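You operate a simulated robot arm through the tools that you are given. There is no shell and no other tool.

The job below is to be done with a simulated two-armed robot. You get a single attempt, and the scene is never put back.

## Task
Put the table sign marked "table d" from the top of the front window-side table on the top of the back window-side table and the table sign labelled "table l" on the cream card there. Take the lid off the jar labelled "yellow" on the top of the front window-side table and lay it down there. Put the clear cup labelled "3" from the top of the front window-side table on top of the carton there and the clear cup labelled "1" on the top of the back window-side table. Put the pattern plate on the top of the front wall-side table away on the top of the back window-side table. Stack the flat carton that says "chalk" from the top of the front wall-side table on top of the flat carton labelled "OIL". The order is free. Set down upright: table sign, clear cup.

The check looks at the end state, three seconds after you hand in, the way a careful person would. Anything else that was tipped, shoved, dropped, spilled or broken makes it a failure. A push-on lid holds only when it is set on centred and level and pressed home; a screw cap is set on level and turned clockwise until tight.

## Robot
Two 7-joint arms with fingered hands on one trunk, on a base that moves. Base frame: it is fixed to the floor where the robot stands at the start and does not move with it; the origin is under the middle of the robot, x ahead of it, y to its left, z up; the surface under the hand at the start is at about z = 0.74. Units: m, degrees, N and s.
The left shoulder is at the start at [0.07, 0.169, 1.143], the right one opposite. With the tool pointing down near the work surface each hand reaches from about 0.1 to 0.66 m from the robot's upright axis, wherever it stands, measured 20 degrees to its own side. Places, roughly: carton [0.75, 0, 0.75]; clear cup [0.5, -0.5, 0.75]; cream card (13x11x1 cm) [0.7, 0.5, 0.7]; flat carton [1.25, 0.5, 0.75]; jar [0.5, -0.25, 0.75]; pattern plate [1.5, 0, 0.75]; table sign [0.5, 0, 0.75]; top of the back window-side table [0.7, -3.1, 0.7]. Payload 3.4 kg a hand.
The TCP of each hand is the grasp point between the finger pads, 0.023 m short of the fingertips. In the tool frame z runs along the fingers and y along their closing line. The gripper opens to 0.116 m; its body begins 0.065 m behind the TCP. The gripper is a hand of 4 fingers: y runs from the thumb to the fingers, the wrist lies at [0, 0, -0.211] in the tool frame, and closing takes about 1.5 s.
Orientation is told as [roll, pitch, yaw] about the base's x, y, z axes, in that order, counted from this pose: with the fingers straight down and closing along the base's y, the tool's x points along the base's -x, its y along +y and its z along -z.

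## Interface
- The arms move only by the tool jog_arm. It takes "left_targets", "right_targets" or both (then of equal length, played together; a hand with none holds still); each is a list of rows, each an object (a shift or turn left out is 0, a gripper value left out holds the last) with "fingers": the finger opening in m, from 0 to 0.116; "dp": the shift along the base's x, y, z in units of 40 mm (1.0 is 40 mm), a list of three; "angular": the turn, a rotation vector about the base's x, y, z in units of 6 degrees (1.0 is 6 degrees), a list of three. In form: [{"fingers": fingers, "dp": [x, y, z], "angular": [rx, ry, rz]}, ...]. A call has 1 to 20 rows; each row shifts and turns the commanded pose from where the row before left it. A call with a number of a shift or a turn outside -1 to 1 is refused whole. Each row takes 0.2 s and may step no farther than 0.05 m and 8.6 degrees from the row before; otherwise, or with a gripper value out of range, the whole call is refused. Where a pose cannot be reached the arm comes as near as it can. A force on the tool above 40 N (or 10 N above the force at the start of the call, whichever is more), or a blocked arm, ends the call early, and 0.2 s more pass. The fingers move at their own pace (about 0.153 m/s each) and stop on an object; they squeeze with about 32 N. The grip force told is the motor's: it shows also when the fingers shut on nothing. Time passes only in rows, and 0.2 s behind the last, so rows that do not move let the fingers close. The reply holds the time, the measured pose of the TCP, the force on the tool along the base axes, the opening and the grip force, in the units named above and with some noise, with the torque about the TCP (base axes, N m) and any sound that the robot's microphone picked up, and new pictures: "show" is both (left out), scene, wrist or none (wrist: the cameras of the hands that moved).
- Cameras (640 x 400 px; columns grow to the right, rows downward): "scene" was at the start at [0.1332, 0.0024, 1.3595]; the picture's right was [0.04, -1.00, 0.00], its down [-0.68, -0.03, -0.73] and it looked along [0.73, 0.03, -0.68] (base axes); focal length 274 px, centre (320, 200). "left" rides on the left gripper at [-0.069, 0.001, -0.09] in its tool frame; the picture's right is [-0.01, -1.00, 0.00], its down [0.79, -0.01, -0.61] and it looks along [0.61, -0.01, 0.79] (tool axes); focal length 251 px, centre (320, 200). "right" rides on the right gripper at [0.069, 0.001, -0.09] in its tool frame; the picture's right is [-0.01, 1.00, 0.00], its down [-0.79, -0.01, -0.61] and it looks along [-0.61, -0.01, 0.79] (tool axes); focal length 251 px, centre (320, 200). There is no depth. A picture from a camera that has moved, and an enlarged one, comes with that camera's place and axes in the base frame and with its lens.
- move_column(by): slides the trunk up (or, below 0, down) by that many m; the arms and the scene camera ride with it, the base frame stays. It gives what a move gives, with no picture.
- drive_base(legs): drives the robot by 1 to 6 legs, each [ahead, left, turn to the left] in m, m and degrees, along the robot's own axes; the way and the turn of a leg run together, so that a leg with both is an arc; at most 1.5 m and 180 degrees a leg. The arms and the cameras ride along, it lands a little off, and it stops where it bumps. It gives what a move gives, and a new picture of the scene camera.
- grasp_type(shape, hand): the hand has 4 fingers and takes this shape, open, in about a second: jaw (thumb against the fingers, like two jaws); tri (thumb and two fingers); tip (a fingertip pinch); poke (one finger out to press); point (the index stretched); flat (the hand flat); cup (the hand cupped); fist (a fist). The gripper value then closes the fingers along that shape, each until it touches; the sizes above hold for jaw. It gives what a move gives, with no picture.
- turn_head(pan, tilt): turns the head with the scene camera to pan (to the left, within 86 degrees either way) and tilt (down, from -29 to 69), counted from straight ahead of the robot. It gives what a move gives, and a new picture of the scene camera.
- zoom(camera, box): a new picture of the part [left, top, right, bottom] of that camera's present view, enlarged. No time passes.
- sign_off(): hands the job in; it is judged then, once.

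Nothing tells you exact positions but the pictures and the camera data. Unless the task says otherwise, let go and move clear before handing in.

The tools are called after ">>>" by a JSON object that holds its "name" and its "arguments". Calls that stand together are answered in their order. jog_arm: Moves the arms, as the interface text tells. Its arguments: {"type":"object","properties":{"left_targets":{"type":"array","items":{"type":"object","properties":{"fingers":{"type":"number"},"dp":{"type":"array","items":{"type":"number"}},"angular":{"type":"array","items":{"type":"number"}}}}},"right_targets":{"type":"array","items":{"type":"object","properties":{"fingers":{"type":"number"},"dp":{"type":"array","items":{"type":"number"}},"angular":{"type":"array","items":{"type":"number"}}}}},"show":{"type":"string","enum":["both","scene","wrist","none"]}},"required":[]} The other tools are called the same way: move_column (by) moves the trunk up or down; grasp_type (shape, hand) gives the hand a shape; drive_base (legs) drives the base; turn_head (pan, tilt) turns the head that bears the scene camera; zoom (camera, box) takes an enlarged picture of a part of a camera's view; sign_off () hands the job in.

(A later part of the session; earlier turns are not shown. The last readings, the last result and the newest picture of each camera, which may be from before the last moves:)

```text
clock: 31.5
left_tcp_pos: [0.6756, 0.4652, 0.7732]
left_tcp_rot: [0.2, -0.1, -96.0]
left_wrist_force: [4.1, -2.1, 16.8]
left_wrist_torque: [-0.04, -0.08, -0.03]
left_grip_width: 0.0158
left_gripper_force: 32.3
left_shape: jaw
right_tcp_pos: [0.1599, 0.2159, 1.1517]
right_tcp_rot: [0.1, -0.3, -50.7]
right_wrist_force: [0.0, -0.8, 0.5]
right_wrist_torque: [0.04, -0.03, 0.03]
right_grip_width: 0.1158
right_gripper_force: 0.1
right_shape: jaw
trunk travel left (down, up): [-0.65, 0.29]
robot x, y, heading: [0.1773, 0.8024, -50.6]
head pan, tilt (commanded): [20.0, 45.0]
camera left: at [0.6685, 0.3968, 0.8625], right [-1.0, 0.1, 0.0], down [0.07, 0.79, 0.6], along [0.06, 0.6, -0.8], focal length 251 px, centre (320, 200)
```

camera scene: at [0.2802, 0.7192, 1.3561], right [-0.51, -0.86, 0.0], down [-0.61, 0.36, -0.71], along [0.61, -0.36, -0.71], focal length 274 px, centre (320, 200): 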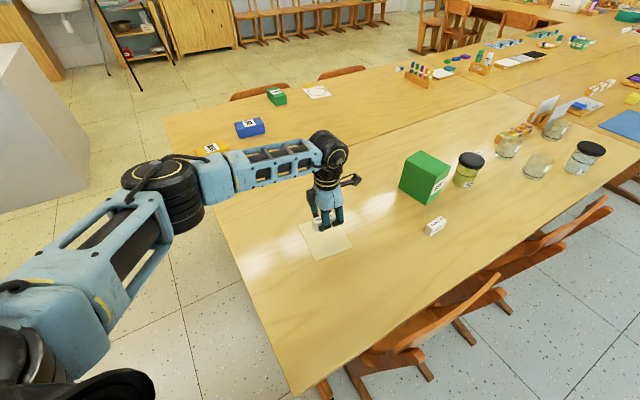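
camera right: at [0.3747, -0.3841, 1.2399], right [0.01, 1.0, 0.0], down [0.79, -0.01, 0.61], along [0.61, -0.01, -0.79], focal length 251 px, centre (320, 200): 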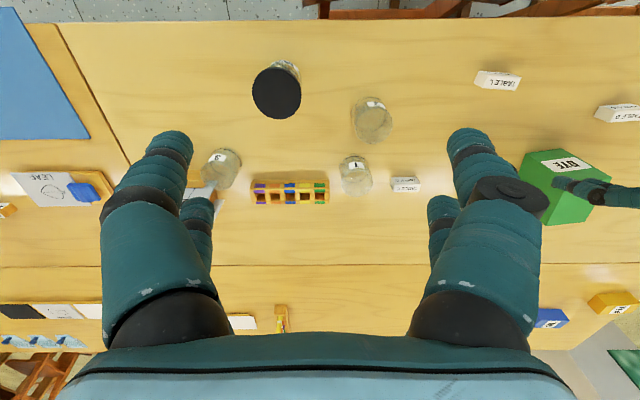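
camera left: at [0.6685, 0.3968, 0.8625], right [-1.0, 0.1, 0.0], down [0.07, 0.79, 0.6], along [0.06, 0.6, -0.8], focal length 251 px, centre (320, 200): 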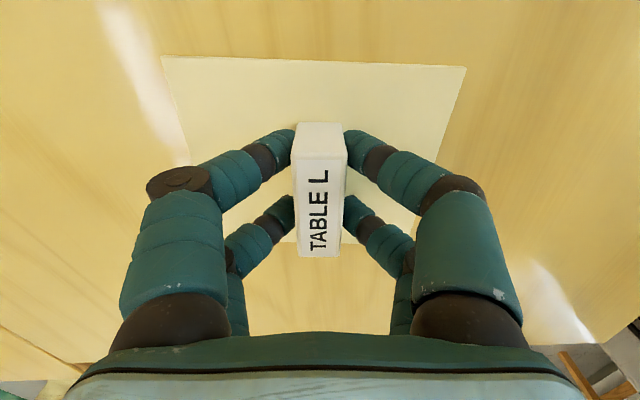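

Contact made. I'll ease off 1–2 mm, open slightly, and rise straight up.

>>> {"name": "jog_arm", "arguments": {"left_targets": [{"dp": [0, 0, 0.04]}, {"fingers": 0.045}, {"dp": [0, 0, 0]}, {"dp": [0, 0, 0]}], "show": "wrist"}}

```text
clock: 32.5
left_tcp_pos: [0.6756, 0.466, 0.7722]
left_tcp_rot: [0.0, 0.0, -95.9]
left_wrist_force: [-0.6, -0.3, -0.8]
left_wrist_torque: [-0.02, -0.04, -0.02]
left_grip_width: 0.0445
left_gripper_force: 0.1
left_shape: jaw
right_tcp_pos: [0.1617, 0.2153, 1.15]
right_tcp_rot: [0.0, -0.1, -50.7]
right_wrist_force: [0.2, 0.1, 0.1]
right_wrist_torque: [-0.02, 0.0, 0.03]
right_grip_width: 0.1162
right_gripper_force: 0.2
right_shape: jaw
trunk travel left (down, up): [-0.65, 0.29]
robot x, y, heading: [0.1792, 0.8001, -50.4]
head pan, tilt (commanded): [20.0, 45.0]
camera left: at [0.669, 0.397, 0.8614], right [-1.0, 0.1, 0.0], down [0.08, 0.79, 0.61], along [0.06, 0.6, -0.79], focal length 251 px, centre (320, 200)
```

left: 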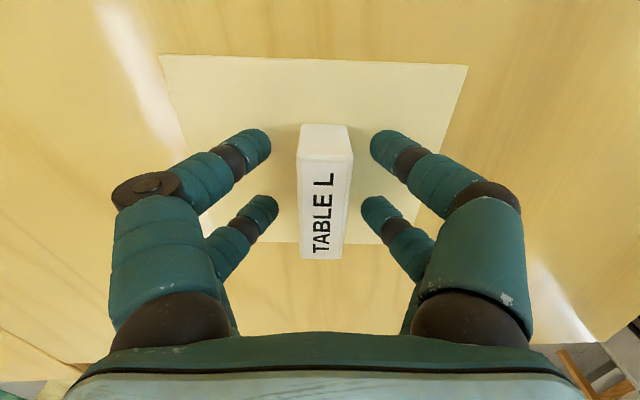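

TABLE L stands on the card. Rising straight up and then looking at the flat cartons on the wall-side table.

>>> {"name": "jog_arm", "arguments": {"left_targets": [{"dp": [0, 0, 0.5]}, {"dp": [0, 0, 0.8]}, {"dp": [0, 0, 1]}, {"dp": [0, 0, 1]}, {"dp": [-0.5, 0, 0.8]}, {"dp": [-0.8, 0, 0.6]}, {"dp": [-0.8, 0.3, 0.6]}, {"dp": [-0.8, 0.3, 0.6]}], "show": "scene"}}

>>> {"name": "zoom", "arguments": {"camera": "scene", "box": [290, 210, 390, 272]}}

>>> {"name": "turn_head", "arguments": {"pan": 45, "tilt": 30}}

```text
clock: 34.3
left_tcp_pos: [0.5581, 0.4896, 1.0099]
left_tcp_rot: [0.1, 0.0, -96.1]
left_wrist_force: [-1.3, -0.3, -0.4]
left_wrist_torque: [-0.01, 0.02, 0.0]
left_grip_width: 0.0447
left_gripper_force: 0.0
left_shape: jaw
right_tcp_pos: [0.1614, 0.2143, 1.1505]
right_tcp_rot: [0.0, -0.1, -50.7]
right_wrist_force: [0.3, -0.7, 0.1]
right_wrist_torque: [0.0, 0.0, -0.01]
right_grip_width: 0.116
right_gripper_force: 0.0
right_shape: jaw
trunk travel left (down, up): [-0.65, 0.29]
robot x, y, heading: [0.178, 0.7997, -50.4]
head pan, tilt (commanded): [20.0, 45.0]
camera scene: at [0.2784, 0.7198, 1.3563], right [-0.51, -0.86, 0.0], down [-0.61, 0.36, -0.71], along [0.61, -0.36, -0.71], focal length 274 px, centre (320, 200)
```

scene: 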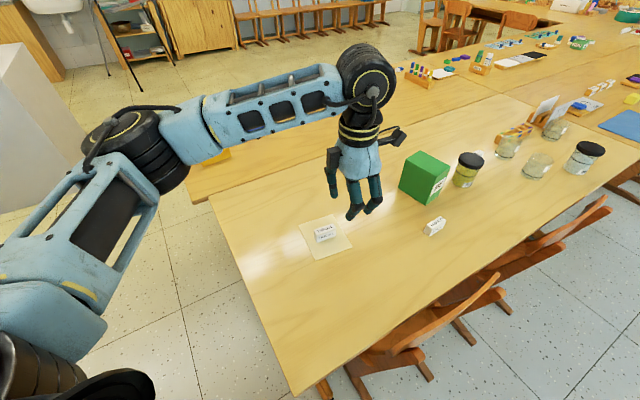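

```text
6.40 times, centred on (340, 241) of scene
camera zoom: at [0.2784, 0.7198, 1.3563], right [-0.51, -0.86, 0.0], down [-0.61, 0.36, -0.71], along [0.61, -0.36, -0.71], focal length 1750 px, centre (192, -62)
```

zoom: 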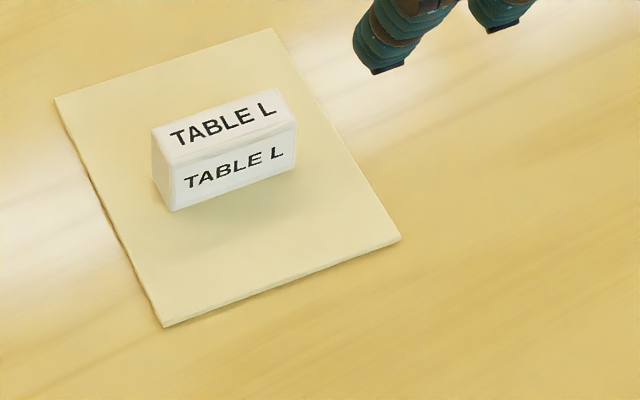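

```text
clock: 35.2
left_tcp_pos: [0.5601, 0.4888, 1.0087]
left_tcp_rot: [0.0, 0.0, -96.0]
left_wrist_force: [0.5, -0.4, 0.1]
left_wrist_torque: [-0.02, 0.04, 0.03]
left_grip_width: 0.0444
left_gripper_force: 0.1
left_shape: jaw
right_tcp_pos: [0.1618, 0.2152, 1.1514]
right_tcp_rot: [0.0, 0.0, -50.7]
right_wrist_force: [0.7, -0.6, 0.6]
right_wrist_torque: [0.0, 0.0, -0.03]
right_grip_width: 0.1161
right_gripper_force: 0.0
right_shape: jaw
trunk travel left (down, up): [-0.65, 0.29]
robot x, y, heading: [0.1766, 0.8005, -50.6]
head pan, tilt (commanded): [45.0, 30.0]
camera scene: at [0.2996, 0.752, 1.3787], right [-0.1, -1.0, 0.0], down [-0.5, 0.05, -0.87], along [0.86, -0.08, -0.5], focal length 274 px, centre (320, 200)
```

scene: 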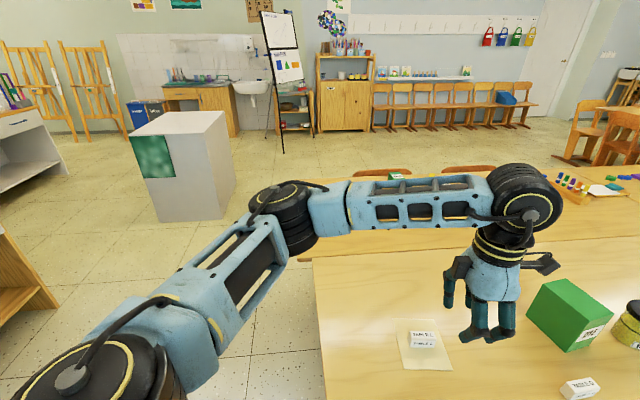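

TABLE L is upright on the card. Next I'll back out and go up the left side of the tables to read the flat cartons' labels.

>>> {"name": "drive_base", "arguments": {"legs": [[-0.25, 0.23, 0], [0, 0, -39.4], [0, 0.9, 0]]}}

>>> {"name": "turn_head", "arguments": {"pan": 10, "tilt": 38}}

```text
clock: 43.6
left_tcp_pos: [1.1933, 0.6539, 1.0104]
left_tcp_rot: [0.0, 0.0, -135.7]
left_wrist_force: [0.2, -0.3, -0.2]
left_wrist_torque: [0.02, 0.0, -0.01]
left_grip_width: 0.0447
left_gripper_force: 0.0
left_shape: jaw
right_tcp_pos: [0.7121, 0.6959, 1.1509]
right_tcp_rot: [0.0, 0.0, -90.4]
right_wrist_force: [0.8, 1.2, 0.0]
right_wrist_torque: [0.01, 0.01, 0.0]
right_grip_width: 0.116
right_gripper_force: 0.1
right_shape: jaw
trunk travel left (down, up): [-0.65, 0.29]
robot x, y, heading: [1.0983, 1.1348, -90.0]
head pan, tilt (commanded): [45.0, 30.0]
camera scene: at [1.1616, 1.0212, 1.3788], right [-0.71, -0.7, 0.0], down [-0.35, 0.36, -0.87], along [0.61, -0.62, -0.5], focal length 274 px, centre (320, 200)
```

scene: 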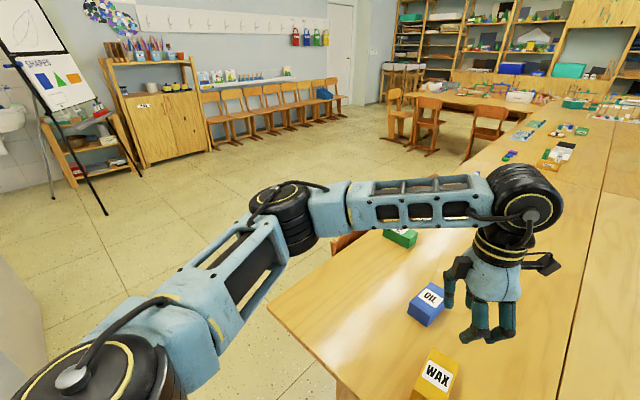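

```text
clock: 44.6
left_tcp_pos: [1.1928, 0.6539, 1.0084]
left_tcp_rot: [-0.1, 0.0, -135.7]
left_wrist_force: [-0.6, -0.9, -0.4]
left_wrist_torque: [0.0, -0.01, 0.03]
left_grip_width: 0.0445
left_gripper_force: 0.0
left_shape: jaw
right_tcp_pos: [0.7123, 0.6951, 1.1508]
right_tcp_rot: [0.0, 0.0, -90.4]
right_wrist_force: [0.1, -0.1, 0.0]
right_wrist_torque: [-0.07, -0.03, 0.01]
right_grip_width: 0.1159
right_gripper_force: 0.1
right_shape: jaw
trunk travel left (down, up): [-0.65, 0.29]
robot x, y, heading: [1.0999, 1.1335, -90.2]
head pan, tilt (commanded): [10.0, 38.0]
camera scene: at [1.1128, 1.0004, 1.3665], right [-0.99, -0.17, 0.0], down [-0.1, 0.61, -0.79], along [0.13, -0.78, -0.62], focal length 274 px, centre (320, 200)
```

scene: 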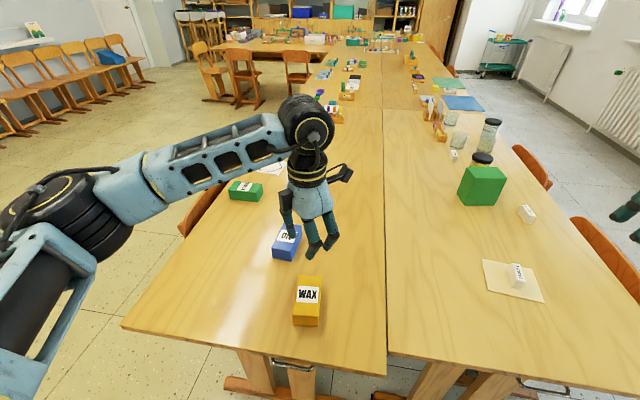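

The yellow carton is WAX and the blue one is OIL. I'll check the green one's label.

>>> {"name": "zoom", "arguments": {"camera": "scene", "box": [210, 150, 350, 238]}}

>>> {"name": "zoom", "arguments": {"camera": "scene", "box": [190, 0, 510, 160]}}

```text
4.55 times, centred on (280, 194) of scene
camera zoom: at [1.1128, 1.0004, 1.3665], right [-0.99, -0.17, 0.0], down [-0.1, 0.61, -0.79], along [0.13, -0.78, -0.62], focal length 1243 px, centre (502, 227)
```

zoom: 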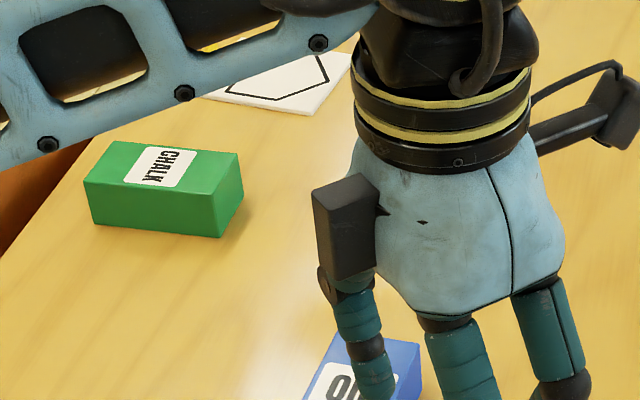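

```text
2.00 times, centred on (350, 80) of scene
camera zoom: at [1.1128, 1.0004, 1.3665], right [-0.99, -0.17, 0.0], down [-0.1, 0.61, -0.79], along [0.13, -0.78, -0.62], focal length 547 px, centre (260, 440)
```

zoom: 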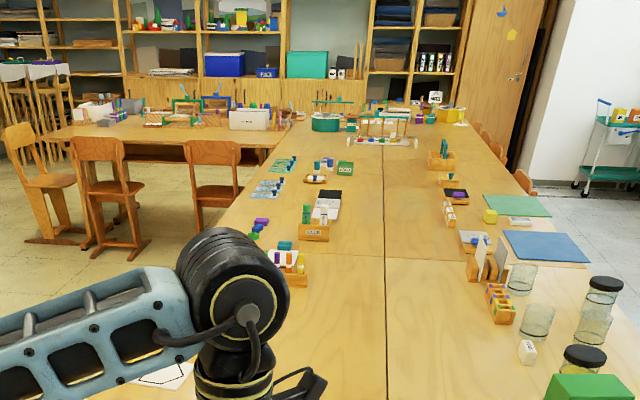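

Green is CHALK. I'll go around to the wall side, where both the chalk carton and the pattern plate are within reach.

>>> {"name": "drive_base", "arguments": {"legs": [[0.03, 0.95, 0], [0, 0, -90]]}}

>>> {"name": "turn_head", "arguments": {"pan": 40, "tilt": 40}}

```text
clock: 53.4
left_tcp_pos: [1.5445, 1.0352, 1.0102]
left_tcp_rot: [-0.1, 0.1, 131.1]
left_wrist_force: [-0.3, -0.9, -0.8]
left_wrist_torque: [-0.02, -0.02, 0.0]
left_grip_width: 0.0446
left_gripper_force: 0.1
left_shape: jaw
right_tcp_pos: [1.6156, 1.5122, 1.1511]
right_tcp_rot: [0.0, 0.1, 176.3]
right_wrist_force: [0.8, -0.7, 0.1]
right_wrist_torque: [-0.01, -0.01, 0.01]
right_grip_width: 0.1158
right_gripper_force: 0.0
right_shape: jaw
trunk travel left (down, up): [-0.65, 0.29]
robot x, y, heading: [2.0334, 1.1023, 176.6]
head pan, tilt (commanded): [10.0, 38.0]
camera scene: at [1.8969, 1.0938, 1.3664], right [-0.11, 0.99, 0.0], down [0.61, 0.07, -0.79], along [-0.78, -0.09, -0.62], focal length 274 px, centre (320, 200)
```

scene: 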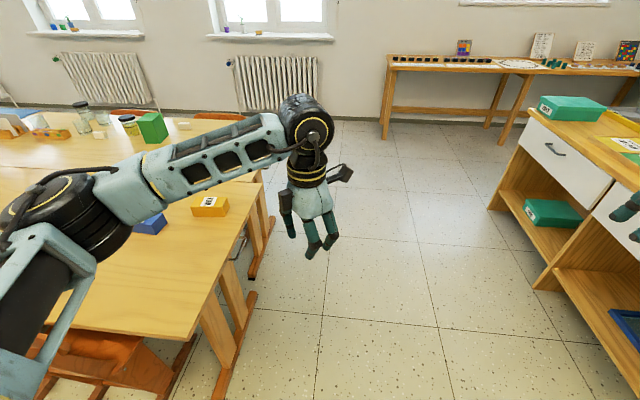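

```text
clock: 54.4
left_tcp_pos: [1.5457, 1.0348, 1.0094]
left_tcp_rot: [0.0, 0.0, 131.0]
left_wrist_force: [0.8, 0.0, -0.4]
left_wrist_torque: [0.02, -0.01, 0.0]
left_grip_width: 0.0448
left_gripper_force: 0.1
left_shape: jaw
right_tcp_pos: [1.6142, 1.5122, 1.1508]
right_tcp_rot: [0.0, 0.0, 176.3]
right_wrist_force: [-0.1, -0.3, 1.0]
right_wrist_torque: [0.02, 0.01, -0.01]
right_grip_width: 0.1157
right_gripper_force: 0.1
right_shape: jaw
trunk travel left (down, up): [-0.65, 0.29]
robot x, y, heading: [2.0347, 1.1022, 176.5]
head pan, tilt (commanded): [40.0, 40.0]
camera scene: at [1.9142, 1.0531, 1.3635], right [-0.59, 0.81, 0.0], down [0.52, 0.38, -0.77], along [-0.62, -0.45, -0.64], focal length 274 px, centre (320, 200)
```

scene: 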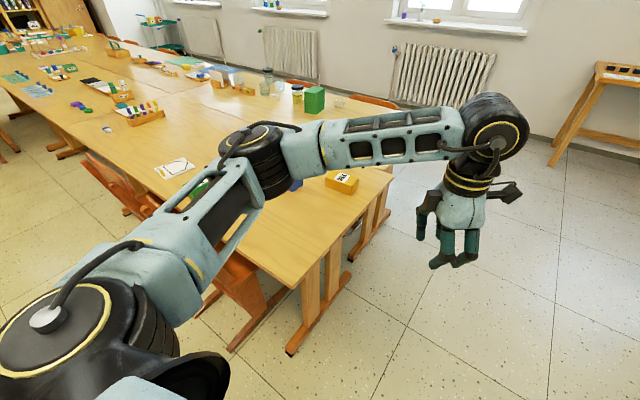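

Chair legs on this side end at about x = 1.73, so at x ≈ 2.03 I have the same clearance as at the start. Sliding along to stand opposite chalk and plate.

>>> {"name": "drive_base", "arguments": {"legs": [[0, 0, 3.5], [-0.01, 0.5, 0], [0, 0.47, 0]]}}

>>> {"name": "turn_head", "arguments": {"pan": 0, "tilt": 55}}

```text
clock: 60.2
left_tcp_pos: [1.5629, 0.031, 1.0094]
left_tcp_rot: [0.1, 0.0, 134.8]
left_wrist_force: [0.2, 0.3, -1.1]
left_wrist_torque: [-0.01, 0.02, 0.0]
left_grip_width: 0.0444
left_gripper_force: 0.1
left_shape: jaw
right_tcp_pos: [1.6009, 0.5132, 1.1509]
right_tcp_rot: [0.1, 0.1, -179.9]
right_wrist_force: [0.1, 0.6, 0.2]
right_wrist_torque: [-0.02, 0.02, 0.04]
right_grip_width: 0.1159
right_gripper_force: 0.2
right_shape: jaw
trunk travel left (down, up): [-0.65, 0.29]
robot x, y, heading: [2.0475, 0.1292, -180.1]
head pan, tilt (commanded): [40.0, 40.0]
camera scene: at [1.9302, 0.0733, 1.3635], right [-0.65, 0.76, 0.0], down [0.49, 0.41, -0.77], along [-0.59, -0.49, -0.64], focal length 274 px, centre (320, 200)
```

scene: 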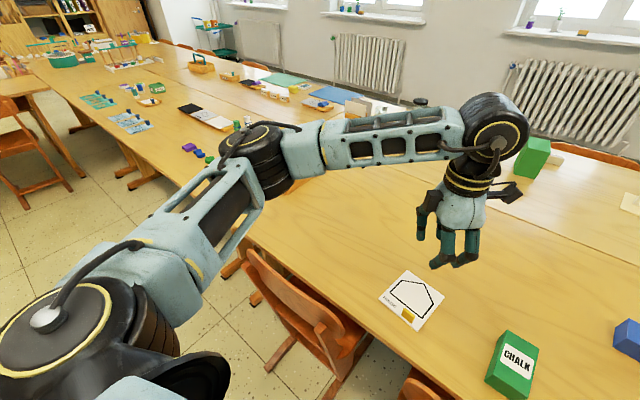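

```text
clock: 61.3
left_tcp_pos: [1.5627, 0.0307, 1.0094]
left_tcp_rot: [0.1, 0.0, 134.8]
left_wrist_force: [0.4, 0.2, 0.9]
left_wrist_torque: [-0.03, 0.02, -0.03]
left_grip_width: 0.0447
left_gripper_force: 0.0
left_shape: jaw
right_tcp_pos: [1.6021, 0.5113, 1.1514]
right_tcp_rot: [0.0, 0.0, -179.9]
right_wrist_force: [0.8, 0.0, 0.4]
right_wrist_torque: [0.01, 0.0, 0.05]
right_grip_width: 0.1161
right_gripper_force: 0.1
right_shape: jaw
trunk travel left (down, up): [-0.65, 0.29]
robot x, y, heading: [2.0466, 0.1267, -179.8]
head pan, tilt (commanded): [0.0, 55.0]
camera scene: at [1.9231, 0.1275, 1.3428], right [0.0, 1.0, 0.0], down [0.82, 0.0, -0.57], along [-0.57, 0.0, -0.82], focal length 274 px, centre (320, 200)
```

scene: 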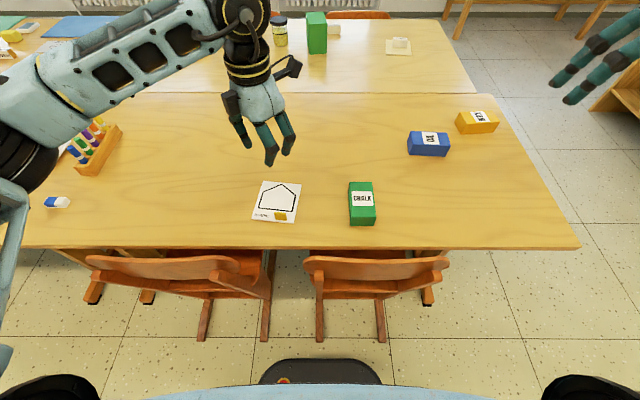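

I can see the plate, CHALK, OIL and WAX clearly. Zooming on plate and chalk for their shape and orientation.

>>> {"name": "zoom", "arguments": {"camera": "scene", "box": [230, 165, 330, 230]}}

>>> {"name": "zoom", "arguments": {"camera": "scene", "box": [320, 100, 520, 240]}}

```text
6.15 times, centred on (280, 198) of scene
camera zoom: at [1.9231, 0.1275, 1.3428], right [0.0, 1.0, 0.0], down [0.82, 0.0, -0.57], along [-0.57, 0.0, -0.82], focal length 1683 px, centre (566, 215)
```

zoom: 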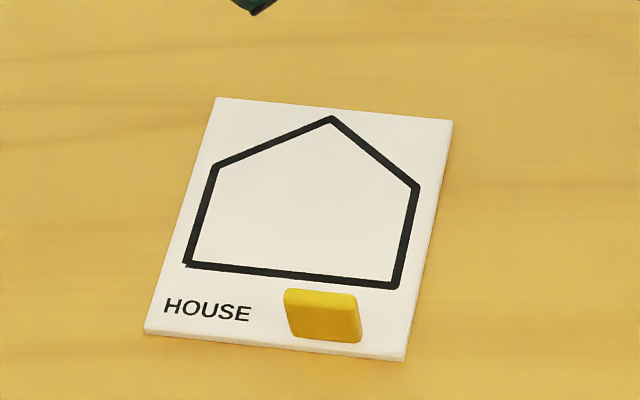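

```text
2.86 times, centred on (420, 170) of scene
camera zoom: at [1.9231, 0.1275, 1.3428], right [0.0, 1.0, 0.0], down [0.82, 0.0, -0.57], along [-0.57, 0.0, -0.82], focal length 781 px, centre (34, 286)
```

zoom: 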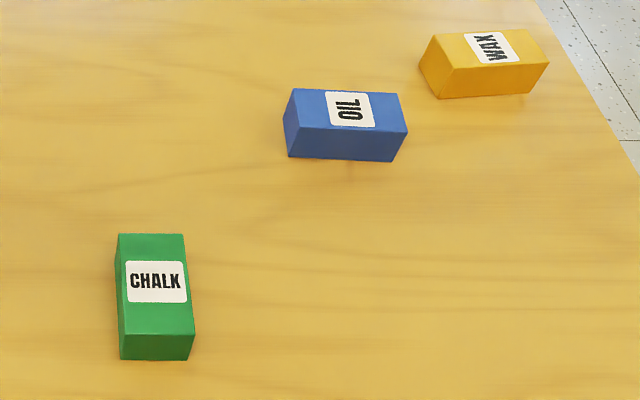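

The plate (about 12.5×11 cm) has an upright yellow grip tab near [1.566, 0.029]; chalk sits at about [1.53, 0.235]. I'll take chalk with the right hand first, approaching from above.

>>> {"name": "jog_arm", "arguments": {"right_targets": [{"dp": [-0.225, -0.866, -0.6], "fingers": 0.116}, {"dp": [-0.225, -0.866, -0.6]}, {"dp": [-0.225, -0.866, -0.6]}, {"dp": [-0.225, -0.866, -0.6]}, {"dp": [-0.225, -0.866, -0.6]}, {"dp": [-0.225, -0.866, -0.6]}, {"dp": [-0.225, -0.866, -0.6]}, {"dp": [-0.225, -0.866, -0.6]}], "show": "both"}}

```text
clock: 63.1
left_tcp_pos: [1.5635, 0.0298, 1.0092]
left_tcp_rot: [0.0, 0.0, 134.6]
left_wrist_force: [-0.5, 0.2, 0.2]
left_wrist_torque: [0.0, 0.02, 0.01]
left_grip_width: 0.0443
left_gripper_force: 0.0
left_shape: jaw
right_tcp_pos: [1.5541, 0.2607, 0.9654]
right_tcp_rot: [0.1, -0.1, -180.0]
right_wrist_force: [0.5, -0.2, -0.5]
right_wrist_torque: [-0.01, 0.02, 0.01]
right_grip_width: 0.1157
right_gripper_force: 0.1
right_shape: jaw
right hand out of reach, approached as far as the arm can: row 8
trunk travel left (down, up): [-0.65, 0.29]
robot x, y, heading: [2.0444, 0.1284, -179.8]
head pan, tilt (commanded): [0.0, 55.0]
camera scene: at [1.9243, 0.1276, 1.3429], right [0.0, 1.0, 0.0], down [0.82, 0.0, -0.57], along [-0.57, 0.0, -0.82], focal length 274 px, centre (320, 200)
camera right: at [1.6234, 0.2622, 1.0553], right [-0.01, -1.0, 0.0], down [-0.79, 0.01, 0.61], along [-0.61, 0.0, -0.79], focal length 251 px, centre (320, 200)
```

scene: 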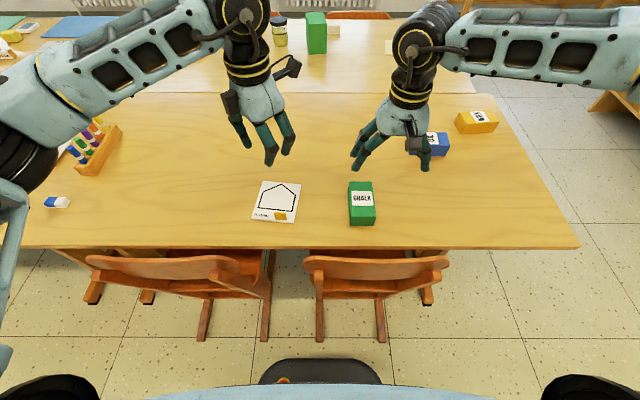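
right: 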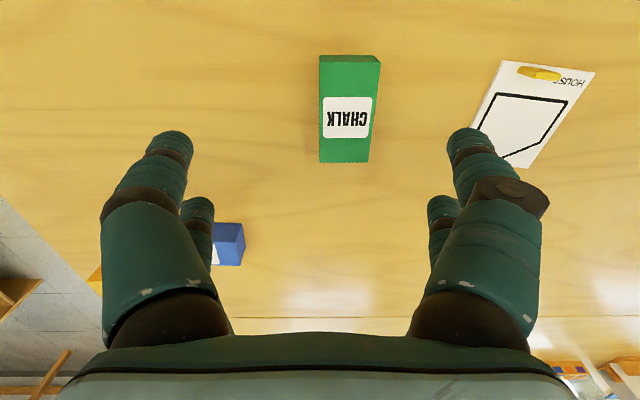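

The right arm ran out of joint range that close to the centreline, so I'll shift the base 12 cm toward -y to put chalk more to its own side.

>>> {"name": "drive_base", "arguments": {"legs": [[0, 0.13, 0]]}}

```text
clock: 64.3
left_tcp_pos: [1.5636, -0.0956, 1.0096]
left_tcp_rot: [0.0, 0.0, 134.7]
left_wrist_force: [-0.4, -0.4, -0.4]
left_wrist_torque: [0.02, -0.02, 0.0]
left_grip_width: 0.0446
left_gripper_force: 0.2
left_shape: jaw
right_tcp_pos: [1.5538, 0.1367, 0.965]
right_tcp_rot: [0.1, -0.2, -179.9]
right_wrist_force: [-0.3, -0.6, -0.8]
right_wrist_torque: [0.0, -0.01, -0.02]
right_grip_width: 0.1161
right_gripper_force: 0.0
right_shape: jaw
trunk travel left (down, up): [-0.65, 0.29]
robot x, y, heading: [2.0468, 0.0056, -179.8]
head pan, tilt (commanded): [0.0, 55.0]
camera scene: at [1.9235, 0.0016, 1.3428], right [0.0, 1.0, 0.0], down [0.82, 0.0, -0.57], along [-0.57, 0.0, -0.82], focal length 274 px, centre (320, 200)
```

scene: 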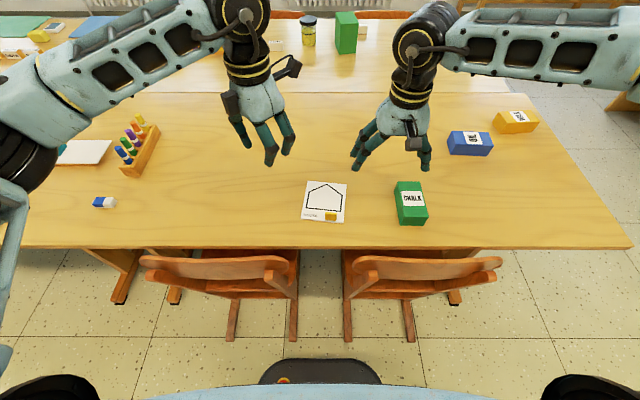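

>>> {"name": "jog_arm", "arguments": {"right_targets": [{"dp": [-0.13, 0.594, -0.5]}, {"dp": [-0.13, 0.594, -0.5]}, {"dp": [-0.13, 0.594, -0.5]}, {"dp": [-0.13, 0.594, -0.5]}], "show": "both"}}

```text
clock: 65.3
left_tcp_pos: [1.5619, -0.0954, 1.0092]
left_tcp_rot: [0.0, 0.1, 134.7]
left_wrist_force: [0.3, 0.3, -0.3]
left_wrist_torque: [0.02, 0.04, -0.03]
left_grip_width: 0.0448
left_gripper_force: 0.0
left_shape: jaw
right_tcp_pos: [1.5326, 0.2314, 0.8847]
right_tcp_rot: [0.1, 0.0, -179.9]
right_wrist_force: [0.2, 0.7, -0.1]
right_wrist_torque: [-0.01, -0.01, 0.02]
right_grip_width: 0.116
right_gripper_force: 0.0
right_shape: jaw
trunk travel left (down, up): [-0.65, 0.29]
robot x, y, heading: [2.0446, 0.0035, -179.6]
head pan, tilt (commanded): [0.0, 55.0]
camera scene: at [1.923, 0.0018, 1.3427], right [0.0, 1.0, 0.0], down [0.82, 0.0, -0.57], along [-0.57, 0.0, -0.82], focal length 274 px, centre (320, 200)
camera right: at [1.6022, 0.2312, 0.9736], right [-0.01, -1.0, 0.0], down [-0.79, 0.01, 0.61], along [-0.61, 0.0, -0.79], focal length 251 px, centre (320, 200)
```

scene: 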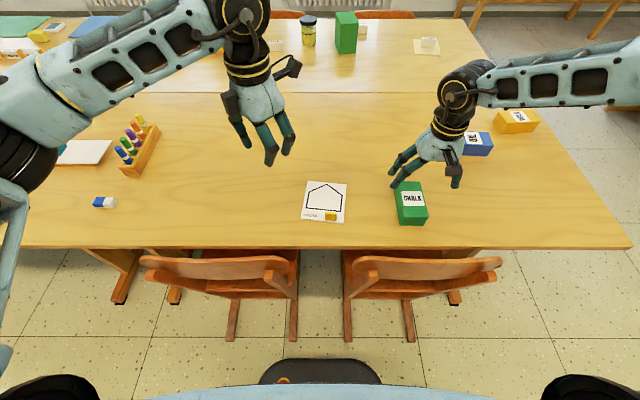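
right: 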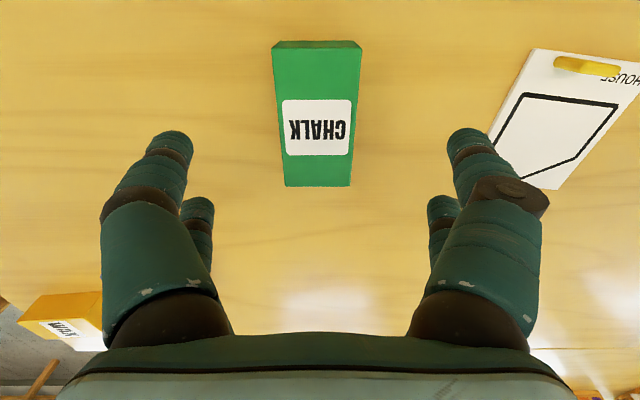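

>>> {"name": "jog_arm", "arguments": {"right_targets": [{"dp": [0.03, 0.04, -0.8]}, {"dp": [0, 0, -0.8]}, {"dp": [0, 0, -0.8]}, {"dp": [0, 0, -0.4]}], "show": "wrist"}}

```text
clock: 66.3
left_tcp_pos: [1.5619, -0.0962, 1.0097]
left_tcp_rot: [0.1, 0.0, 134.7]
left_wrist_force: [-0.5, 0.1, -0.5]
left_wrist_torque: [-0.02, -0.03, 0.02]
left_grip_width: 0.0446
left_gripper_force: 0.0
left_shape: jaw
right_tcp_pos: [1.5597, 0.2486, 0.7979]
right_tcp_rot: [0.1, -0.1, -180.0]
right_wrist_force: [-0.3, 0.7, 0.4]
right_wrist_torque: [0.03, 0.01, -0.01]
right_grip_width: 0.1161
right_gripper_force: 0.0
right_shape: jaw
right hand out of reach, approached as far as the arm can: row 2, 3, 4
trunk travel left (down, up): [-0.65, 0.29]
robot x, y, heading: [2.0479, 0.0019, -179.8]
head pan, tilt (commanded): [0.0, 55.0]
camera right: at [1.629, 0.2489, 0.8886], right [-0.01, -1.0, 0.0], down [-0.79, 0.01, 0.61], along [-0.61, 0.0, -0.79], focal length 251 px, centre (320, 200)
```

right: 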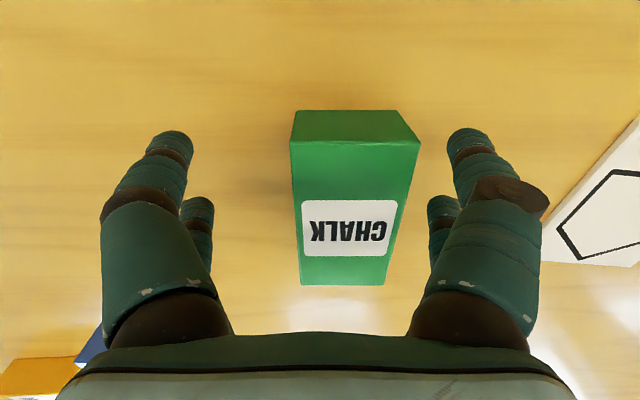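

The arm can't get further out with the tool vertical at this height, so I'll lift a little and tilt the hand outward about its closing axis (≈24°), which keeps the finger pads flat on the carton's sides.

>>> {"name": "jog_arm", "arguments": {"right_targets": [{"dp": [0, 0, 0.8]}, {"dp": [0, 0, 0.5], "angular": [0, 1, 0]}, {"dp": [0, 0, 0], "angular": [0, 1, 0]}, {"dp": [0, 0, 0], "angular": [0, 1, 0]}, {"dp": [0, 0, 0], "angular": [0, 1, 0]}], "show": "wrist"}}

```text
clock: 67.5
left_tcp_pos: [1.5643, -0.0955, 1.0089]
left_tcp_rot: [0.2, 0.2, 134.7]
left_wrist_force: [0.0, -0.2, 0.2]
left_wrist_torque: [-0.02, 0.02, -0.03]
left_grip_width: 0.0445
left_gripper_force: 0.2
left_shape: jaw
right_tcp_pos: [1.5599, 0.2504, 0.851]
right_tcp_rot: [0.3, -24.2, 179.9]
right_wrist_force: [0.2, 0.3, -0.5]
right_wrist_torque: [0.0, 0.0, 0.0]
right_grip_width: 0.116
right_gripper_force: 0.0
right_shape: jaw
trunk travel left (down, up): [-0.65, 0.29]
robot x, y, heading: [2.0476, 0.0035, -179.8]
head pan, tilt (commanded): [0.0, 55.0]
camera right: at [1.6601, 0.2508, 0.9051], right [-0.01, -1.0, 0.01], down [-0.48, 0.01, 0.88], along [-0.88, 0.0, -0.48], focal length 251 px, centre (320, 200)
```

right: 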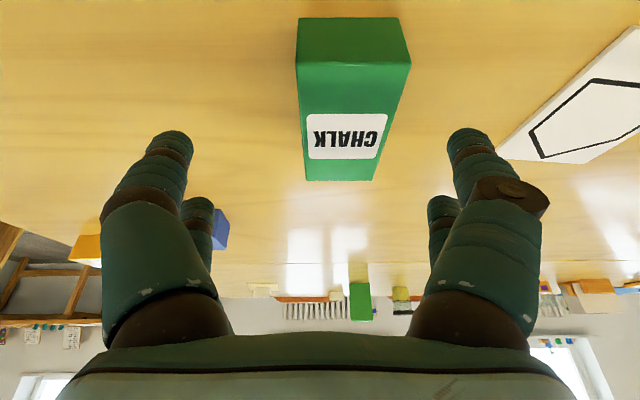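

>>> {"name": "jog_arm", "arguments": {"right_targets": [{"dp": [-0.35, -0.22, -0.6]}, {"dp": [-0.35, -0.22, -0.6]}], "show": "wrist"}}

```text
clock: 68.1
left_tcp_pos: [1.5623, -0.0963, 1.0087]
left_tcp_rot: [-0.1, 0.1, 134.7]
left_wrist_force: [-0.2, -0.5, -0.6]
left_wrist_torque: [0.0, 0.02, 0.01]
left_grip_width: 0.0447
left_gripper_force: 0.1
left_shape: jaw
right_tcp_pos: [1.5312, 0.2315, 0.8062]
right_tcp_rot: [0.1, -23.9, -179.9]
right_wrist_force: [0.6, 0.6, 0.4]
right_wrist_torque: [0.01, 0.02, -0.01]
right_grip_width: 0.1158
right_gripper_force: 0.0
right_shape: jaw
trunk travel left (down, up): [-0.65, 0.29]
robot x, y, heading: [2.0451, 0.0008, -179.7]
head pan, tilt (commanded): [0.0, 55.0]
camera right: at [1.6303, 0.2325, 0.8595], right [0.0, -1.0, 0.01], down [-0.48, 0.01, 0.88], along [-0.88, 0.0, -0.48], focal length 251 px, centre (320, 200)
```

right: 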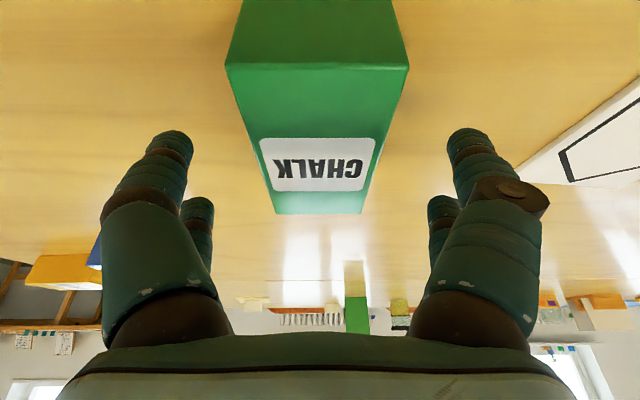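

>>> {"name": "jog_arm", "arguments": {"right_targets": [{"dp": [0.03, 0.02, -0.35]}, {"dp": [0, 0, -0.27]}, {"fingers": 0.02}, {"dp": [0, 0, 0]}, {"dp": [0, 0, 0]}, {"dp": [0, 0, 0]}], "show": "both"}}

```text
clock: 69.5
left_tcp_pos: [1.5631, -0.0966, 1.0103]
left_tcp_rot: [-0.1, 0.0, 134.8]
left_wrist_force: [-0.2, 0.9, -0.5]
left_wrist_torque: [0.01, -0.01, -0.02]
left_grip_width: 0.0445
left_gripper_force: 0.0
left_shape: jaw
right_tcp_pos: [1.5261, 0.242, 0.7965]
right_tcp_rot: [0.1, -23.9, -179.8]
right_wrist_force: [-2.7, 2.3, 8.5]
right_wrist_torque: [0.25, 0.52, -0.06]
right_grip_width: 0.0491
right_gripper_force: 32.5
right_shape: jaw
right hand out of reach, approached as far as the arm can: row 1, 2
trunk travel left (down, up): [-0.65, 0.29]
robot x, y, heading: [2.0458, 0.0014, -179.8]
head pan, tilt (commanded): [0.0, 55.0]
camera scene: at [1.9246, 0.0004, 1.343], right [0.0, 1.0, 0.0], down [0.82, 0.0, -0.57], along [-0.57, 0.0, -0.82], focal length 274 px, centre (320, 200)
camera right: at [1.6257, 0.243, 0.851], right [0.0, -1.0, 0.01], down [-0.48, 0.01, 0.88], along [-0.88, 0.0, -0.48], focal length 251 px, centre (320, 200)
```

scene: 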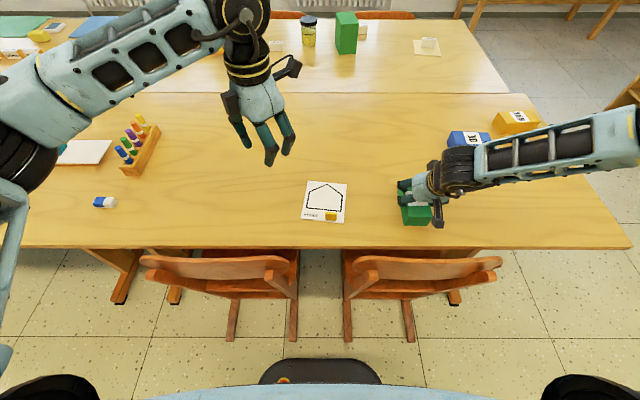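
right: 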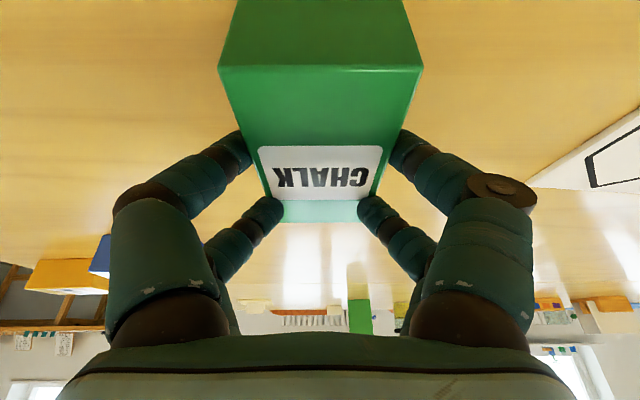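

The grip is too near the top edge because the arm can't go lower at this trunk height. I'll open, rise, lower the trunk by 12 cm, and grasp again properly.

>>> {"name": "jog_arm", "arguments": {"right_targets": [{"fingers": 0.116}, {"dp": [0, 0, 0]}, {"dp": [0, 0, 0]}, {"dp": [0, 0, 0.5]}, {"dp": [0, 0, 0.9]}, {"dp": [0, 0, 0.9]}, {"dp": [0, 0, 0.9]}], "show": "wrist"}}

>>> {"name": "move_column", "arguments": {"by": -0.12}}

```text
clock: 71.1
left_tcp_pos: [1.5632, -0.0971, 1.009]
left_tcp_rot: [0.1, -0.1, 134.7]
left_wrist_force: [-0.1, 0.0, 0.5]
left_wrist_torque: [-0.01, 0.01, -0.03]
left_grip_width: 0.0447
left_gripper_force: 0.1
left_shape: jaw
right_tcp_pos: [1.5268, 0.2429, 0.926]
right_tcp_rot: [0.1, -24.1, -179.8]
right_wrist_force: [-0.3, 0.0, 0.1]
right_wrist_torque: [0.03, 0.0, -0.06]
right_grip_width: 0.1161
right_gripper_force: 0.0
right_shape: jaw
trunk travel left (down, up): [-0.65, 0.29]
robot x, y, heading: [2.0448, 0.0019, -179.8]
head pan, tilt (commanded): [0.0, 55.0]
camera right: at [1.6271, 0.2421, 0.9797], right [-0.01, -1.0, 0.0], down [-0.48, 0.01, 0.88], along [-0.88, 0.0, -0.48], focal length 251 px, centre (320, 200)
```

right: 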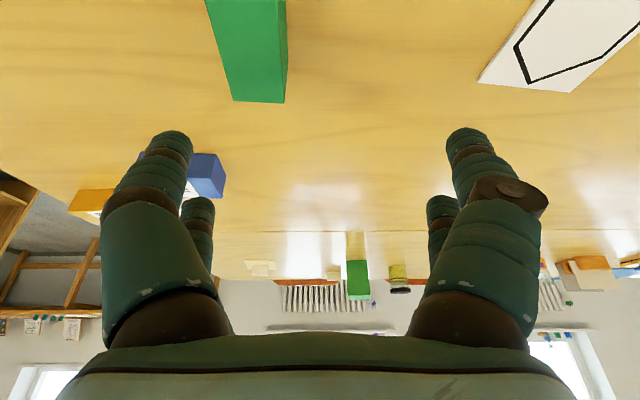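

```text
clock: 72.6
left_tcp_pos: [1.5658, -0.0978, 0.8917]
left_tcp_rot: [0.1, -0.3, 134.7]
left_wrist_force: [-0.2, -0.6, -0.1]
left_wrist_torque: [-0.01, 0.01, 0.01]
left_grip_width: 0.0443
left_gripper_force: 0.1
left_shape: jaw
right_tcp_pos: [1.5257, 0.2423, 0.8134]
right_tcp_rot: [-0.4, -25.2, -179.6]
right_wrist_force: [5.7, 4.4, 29.9]
right_wrist_torque: [2.51, -0.23, -0.31]
right_grip_width: 0.1157
right_gripper_force: 0.1
right_shape: jaw
trunk travel left (down, up): [-0.53, 0.41]
robot x, y, heading: [2.0444, 0.0001, -179.9]
head pan, tilt (commanded): [0.0, 55.0]
stopped: the force on the tool passed its limit at 41 N (the readings are from after the stop); the commanded pose is now the measured one
```

The right hand touched something on the way down; chalk seems to have shifted when I opened. I'll raise the right hand straight up and look.

>>> {"name": "jog_arm", "arguments": {"right_targets": [{"dp": [0, 0, 0.3]}, {"dp": [0, 0, 0.6]}, {"dp": [0, 0, 0.8]}, {"dp": [0, 0, 0.8]}], "show": "both"}}

>>> {"name": "zoom", "arguments": {"camera": "scene", "box": [300, 140, 460, 240]}}

```text
clock: 73.6
left_tcp_pos: [1.5632, -0.097, 0.8899]
left_tcp_rot: [0.0, 0.0, 134.7]
left_wrist_force: [0.2, 1.0, -0.4]
left_wrist_torque: [-0.02, 0.03, -0.04]
left_grip_width: 0.0447
left_gripper_force: 0.2
left_shape: jaw
right_tcp_pos: [1.5251, 0.244, 0.9106]
right_tcp_rot: [0.0, -24.6, -179.7]
right_wrist_force: [-0.3, -0.4, -0.5]
right_wrist_torque: [-0.06, -0.01, -0.01]
right_grip_width: 0.1162
right_gripper_force: 0.1
right_shape: jaw
trunk travel left (down, up): [-0.53, 0.41]
robot x, y, heading: [2.0479, 0.0037, -179.7]
head pan, tilt (commanded): [0.0, 55.0]
camera scene: at [1.924, 0.0005, 1.2228], right [0.0, 1.0, 0.0], down [0.82, 0.0, -0.57], along [-0.57, 0.0, -0.82], focal length 274 px, centre (320, 200)
camera right: at [1.625, 0.2442, 0.9624], right [0.0, -1.0, 0.0], down [-0.47, 0.0, 0.88], along [-0.88, 0.0, -0.47], focal length 251 px, centre (320, 200)
```

scene: 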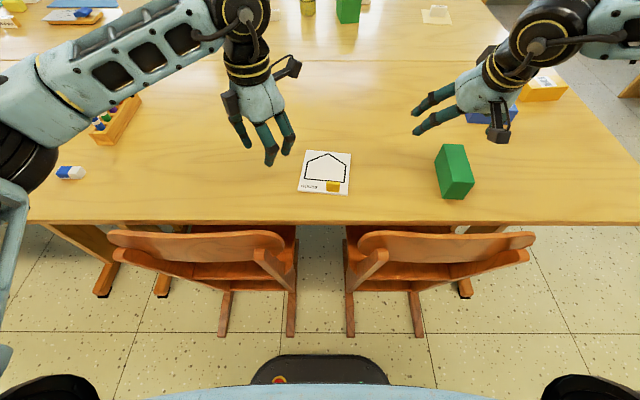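
right: 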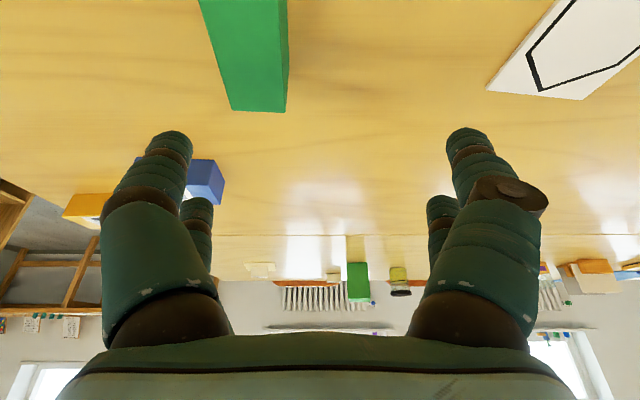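

```text
4.00 times, centred on (380, 190) of scene
camera zoom: at [1.924, 0.0005, 1.2228], right [0.0, 1.0, 0.0], down [0.82, 0.0, -0.57], along [-0.57, 0.0, -0.82], focal length 1094 px, centre (80, 240)
```

zoom: 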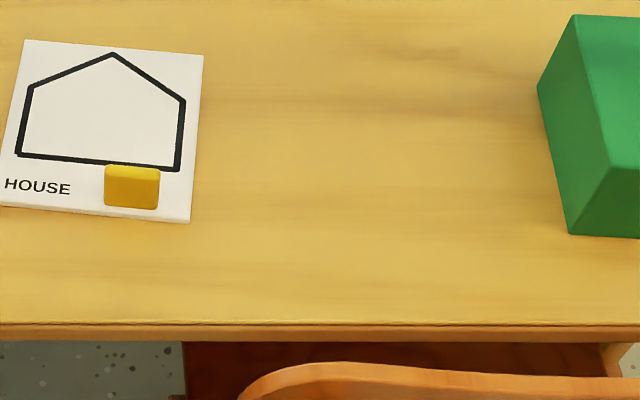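

Chalk has rolled onto its narrow side (label now facing +y). I'll tip it back flat: bring the closed right hand to its +y side and push gently near its top edge toward -y.

>>> {"name": "jog_arm", "arguments": {"right_targets": [{"dp": [0.1, 0.8, 0]}, {"dp": [0.1, 0.8, 0]}, {"dp": [0, 0.8, 0]}, {"dp": [0, 0.8, 0]}, {"dp": [0, 0.8, 0], "fingers": 0.0}, {"dp": [0, 0, 0]}, {"dp": [0, 0, -0.4]}, {"dp": [0, 0, -0.5]}, {"dp": [0, 0, -0.6]}], "show": "both"}}

```text
clock: 75.6
left_tcp_pos: [1.5634, -0.0971, 0.8896]
left_tcp_rot: [0.1, -0.1, 134.7]
left_wrist_force: [0.1, 0.2, -0.5]
left_wrist_torque: [0.03, 0.0, -0.01]
left_grip_width: 0.0446
left_gripper_force: 0.1
left_shape: jaw
right_tcp_pos: [1.5325, 0.4032, 0.8478]
right_tcp_rot: [-0.1, -24.6, -179.7]
right_wrist_force: [-0.1, 0.0, -0.7]
right_wrist_torque: [0.0, 0.01, 0.0]
right_grip_width: 0.0
right_gripper_force: 31.9
right_shape: jaw
trunk travel left (down, up): [-0.53, 0.41]
robot x, y, heading: [2.0436, 0.0015, -179.7]
head pan, tilt (commanded): [0.0, 55.0]
camera scene: at [1.9231, 0.0009, 1.2228], right [0.0, 1.0, 0.0], down [0.82, 0.0, -0.57], along [-0.57, 0.0, -0.82], focal length 274 px, centre (320, 200)
camera right: at [1.6325, 0.4039, 0.9006], right [0.0, -1.0, 0.0], down [-0.47, 0.0, 0.88], along [-0.88, 0.0, -0.47], focal length 251 px, centre (320, 200)
```

scene: 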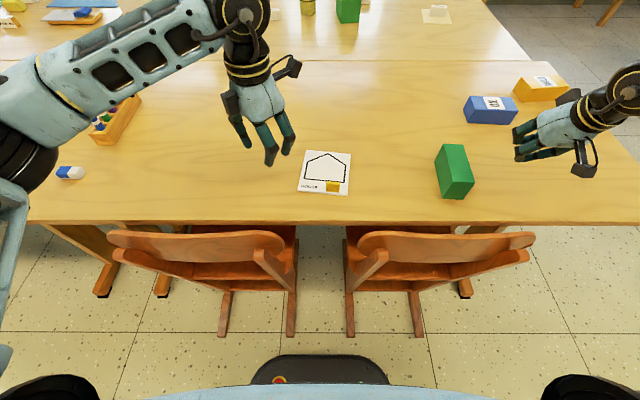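
right: 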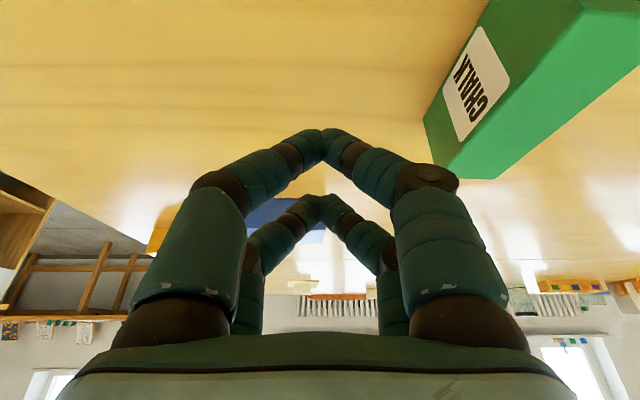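

The closed fingers bulge, but fully open fingers have nearly vertical outer faces. I'll shift 2 cm outwards, open, lower slightly, and then push with the outer side of the fingers.

>>> {"name": "jog_arm", "arguments": {"right_targets": [{"dp": [0, 0.5, 0]}, {"fingers": 0.116}, {"dp": [0, 0, 0]}, {"dp": [0, 0, 0]}, {"dp": [0, 0, -0.3]}, {"dp": [0, 0, -0.3]}], "show": "both"}}

```text
clock: 77.0
left_tcp_pos: [1.5628, -0.0964, 0.8906]
left_tcp_rot: [-0.1, 0.0, 134.7]
left_wrist_force: [0.4, 0.9, -0.4]
left_wrist_torque: [0.0, 0.02, 0.0]
left_grip_width: 0.0448
left_gripper_force: 0.1
left_shape: jaw
right_tcp_pos: [1.5309, 0.4217, 0.8249]
right_tcp_rot: [-0.1, -24.7, -179.7]
right_wrist_force: [0.0, -0.2, 0.2]
right_wrist_torque: [0.0, 0.0, 0.02]
right_grip_width: 0.1159
right_gripper_force: 0.0
right_shape: jaw
trunk travel left (down, up): [-0.53, 0.41]
robot x, y, heading: [2.0482, 0.0016, -180.0]
head pan, tilt (commanded): [0.0, 55.0]
camera scene: at [1.9234, 0.0008, 1.2229], right [0.0, 1.0, 0.0], down [0.82, 0.0, -0.57], along [-0.57, 0.0, -0.82], focal length 274 px, centre (320, 200)
camera right: at [1.6313, 0.4221, 0.8768], right [0.0, -1.0, 0.0], down [-0.47, 0.0, 0.88], along [-0.88, 0.0, -0.47], focal length 251 px, centre (320, 200)
```

scene: 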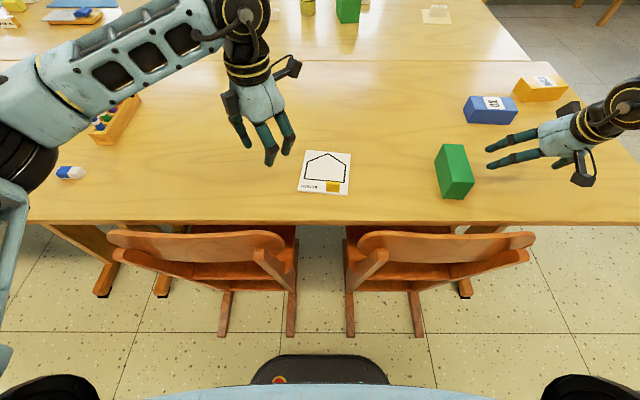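
right: 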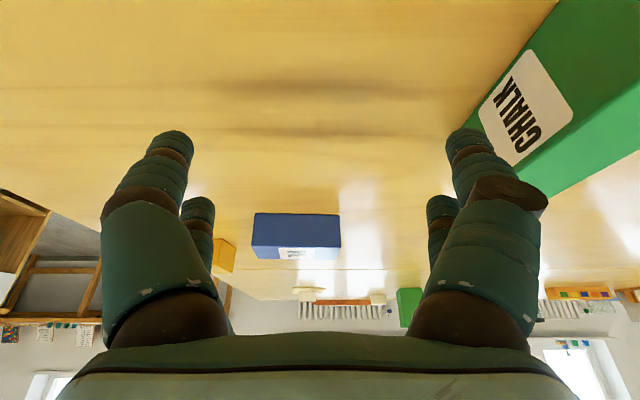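

Pushing toward -y in small steps now.

>>> {"name": "jog_arm", "arguments": {"right_targets": [{"dp": [0, -0.25, 0]}, {"dp": [0, -0.25, 0]}, {"dp": [0, -0.25, 0]}, {"dp": [0, -0.25, 0]}], "show": "both"}}

```text
clock: 78.0
left_tcp_pos: [1.5642, -0.0969, 0.8885]
left_tcp_rot: [0.0, 0.1, 134.7]
left_wrist_force: [-0.5, -0.1, 0.0]
left_wrist_torque: [0.0, -0.02, 0.0]
left_grip_width: 0.0443
left_gripper_force: 0.1
left_shape: jaw
right_tcp_pos: [1.5322, 0.3819, 0.8238]
right_tcp_rot: [-0.2, -24.7, -179.7]
right_wrist_force: [-0.3, 0.8, 0.6]
right_wrist_torque: [-0.01, -0.01, 0.04]
right_grip_width: 0.1158
right_gripper_force: 0.0
right_shape: jaw
trunk travel left (down, up): [-0.53, 0.41]
robot x, y, heading: [2.0464, 0.0027, -179.8]
head pan, tilt (commanded): [0.0, 55.0]
camera scene: at [1.9235, 0.0005, 1.2229], right [0.0, 1.0, 0.0], down [0.82, 0.0, -0.57], along [-0.57, 0.0, -0.82], focal length 274 px, centre (320, 200)
camera right: at [1.632, 0.3827, 0.877], right [0.0, -1.0, 0.0], down [-0.47, 0.0, 0.88], along [-0.88, 0.0, -0.47], focal length 251 px, centre (320, 200)
```

scene: 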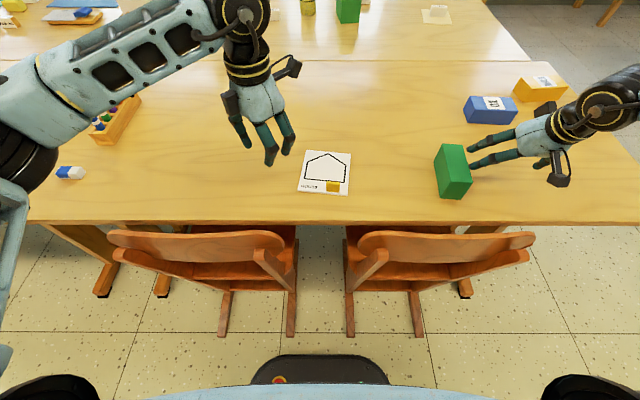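
right: 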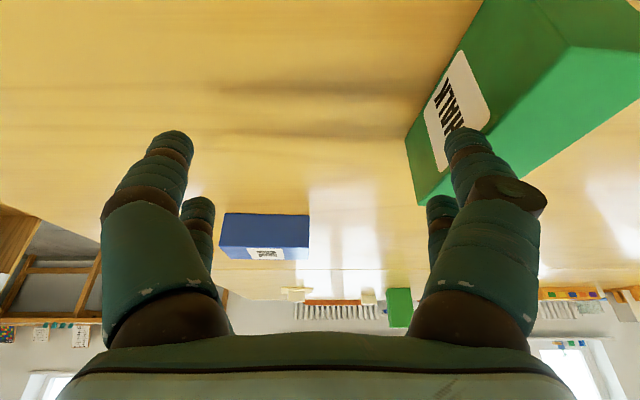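

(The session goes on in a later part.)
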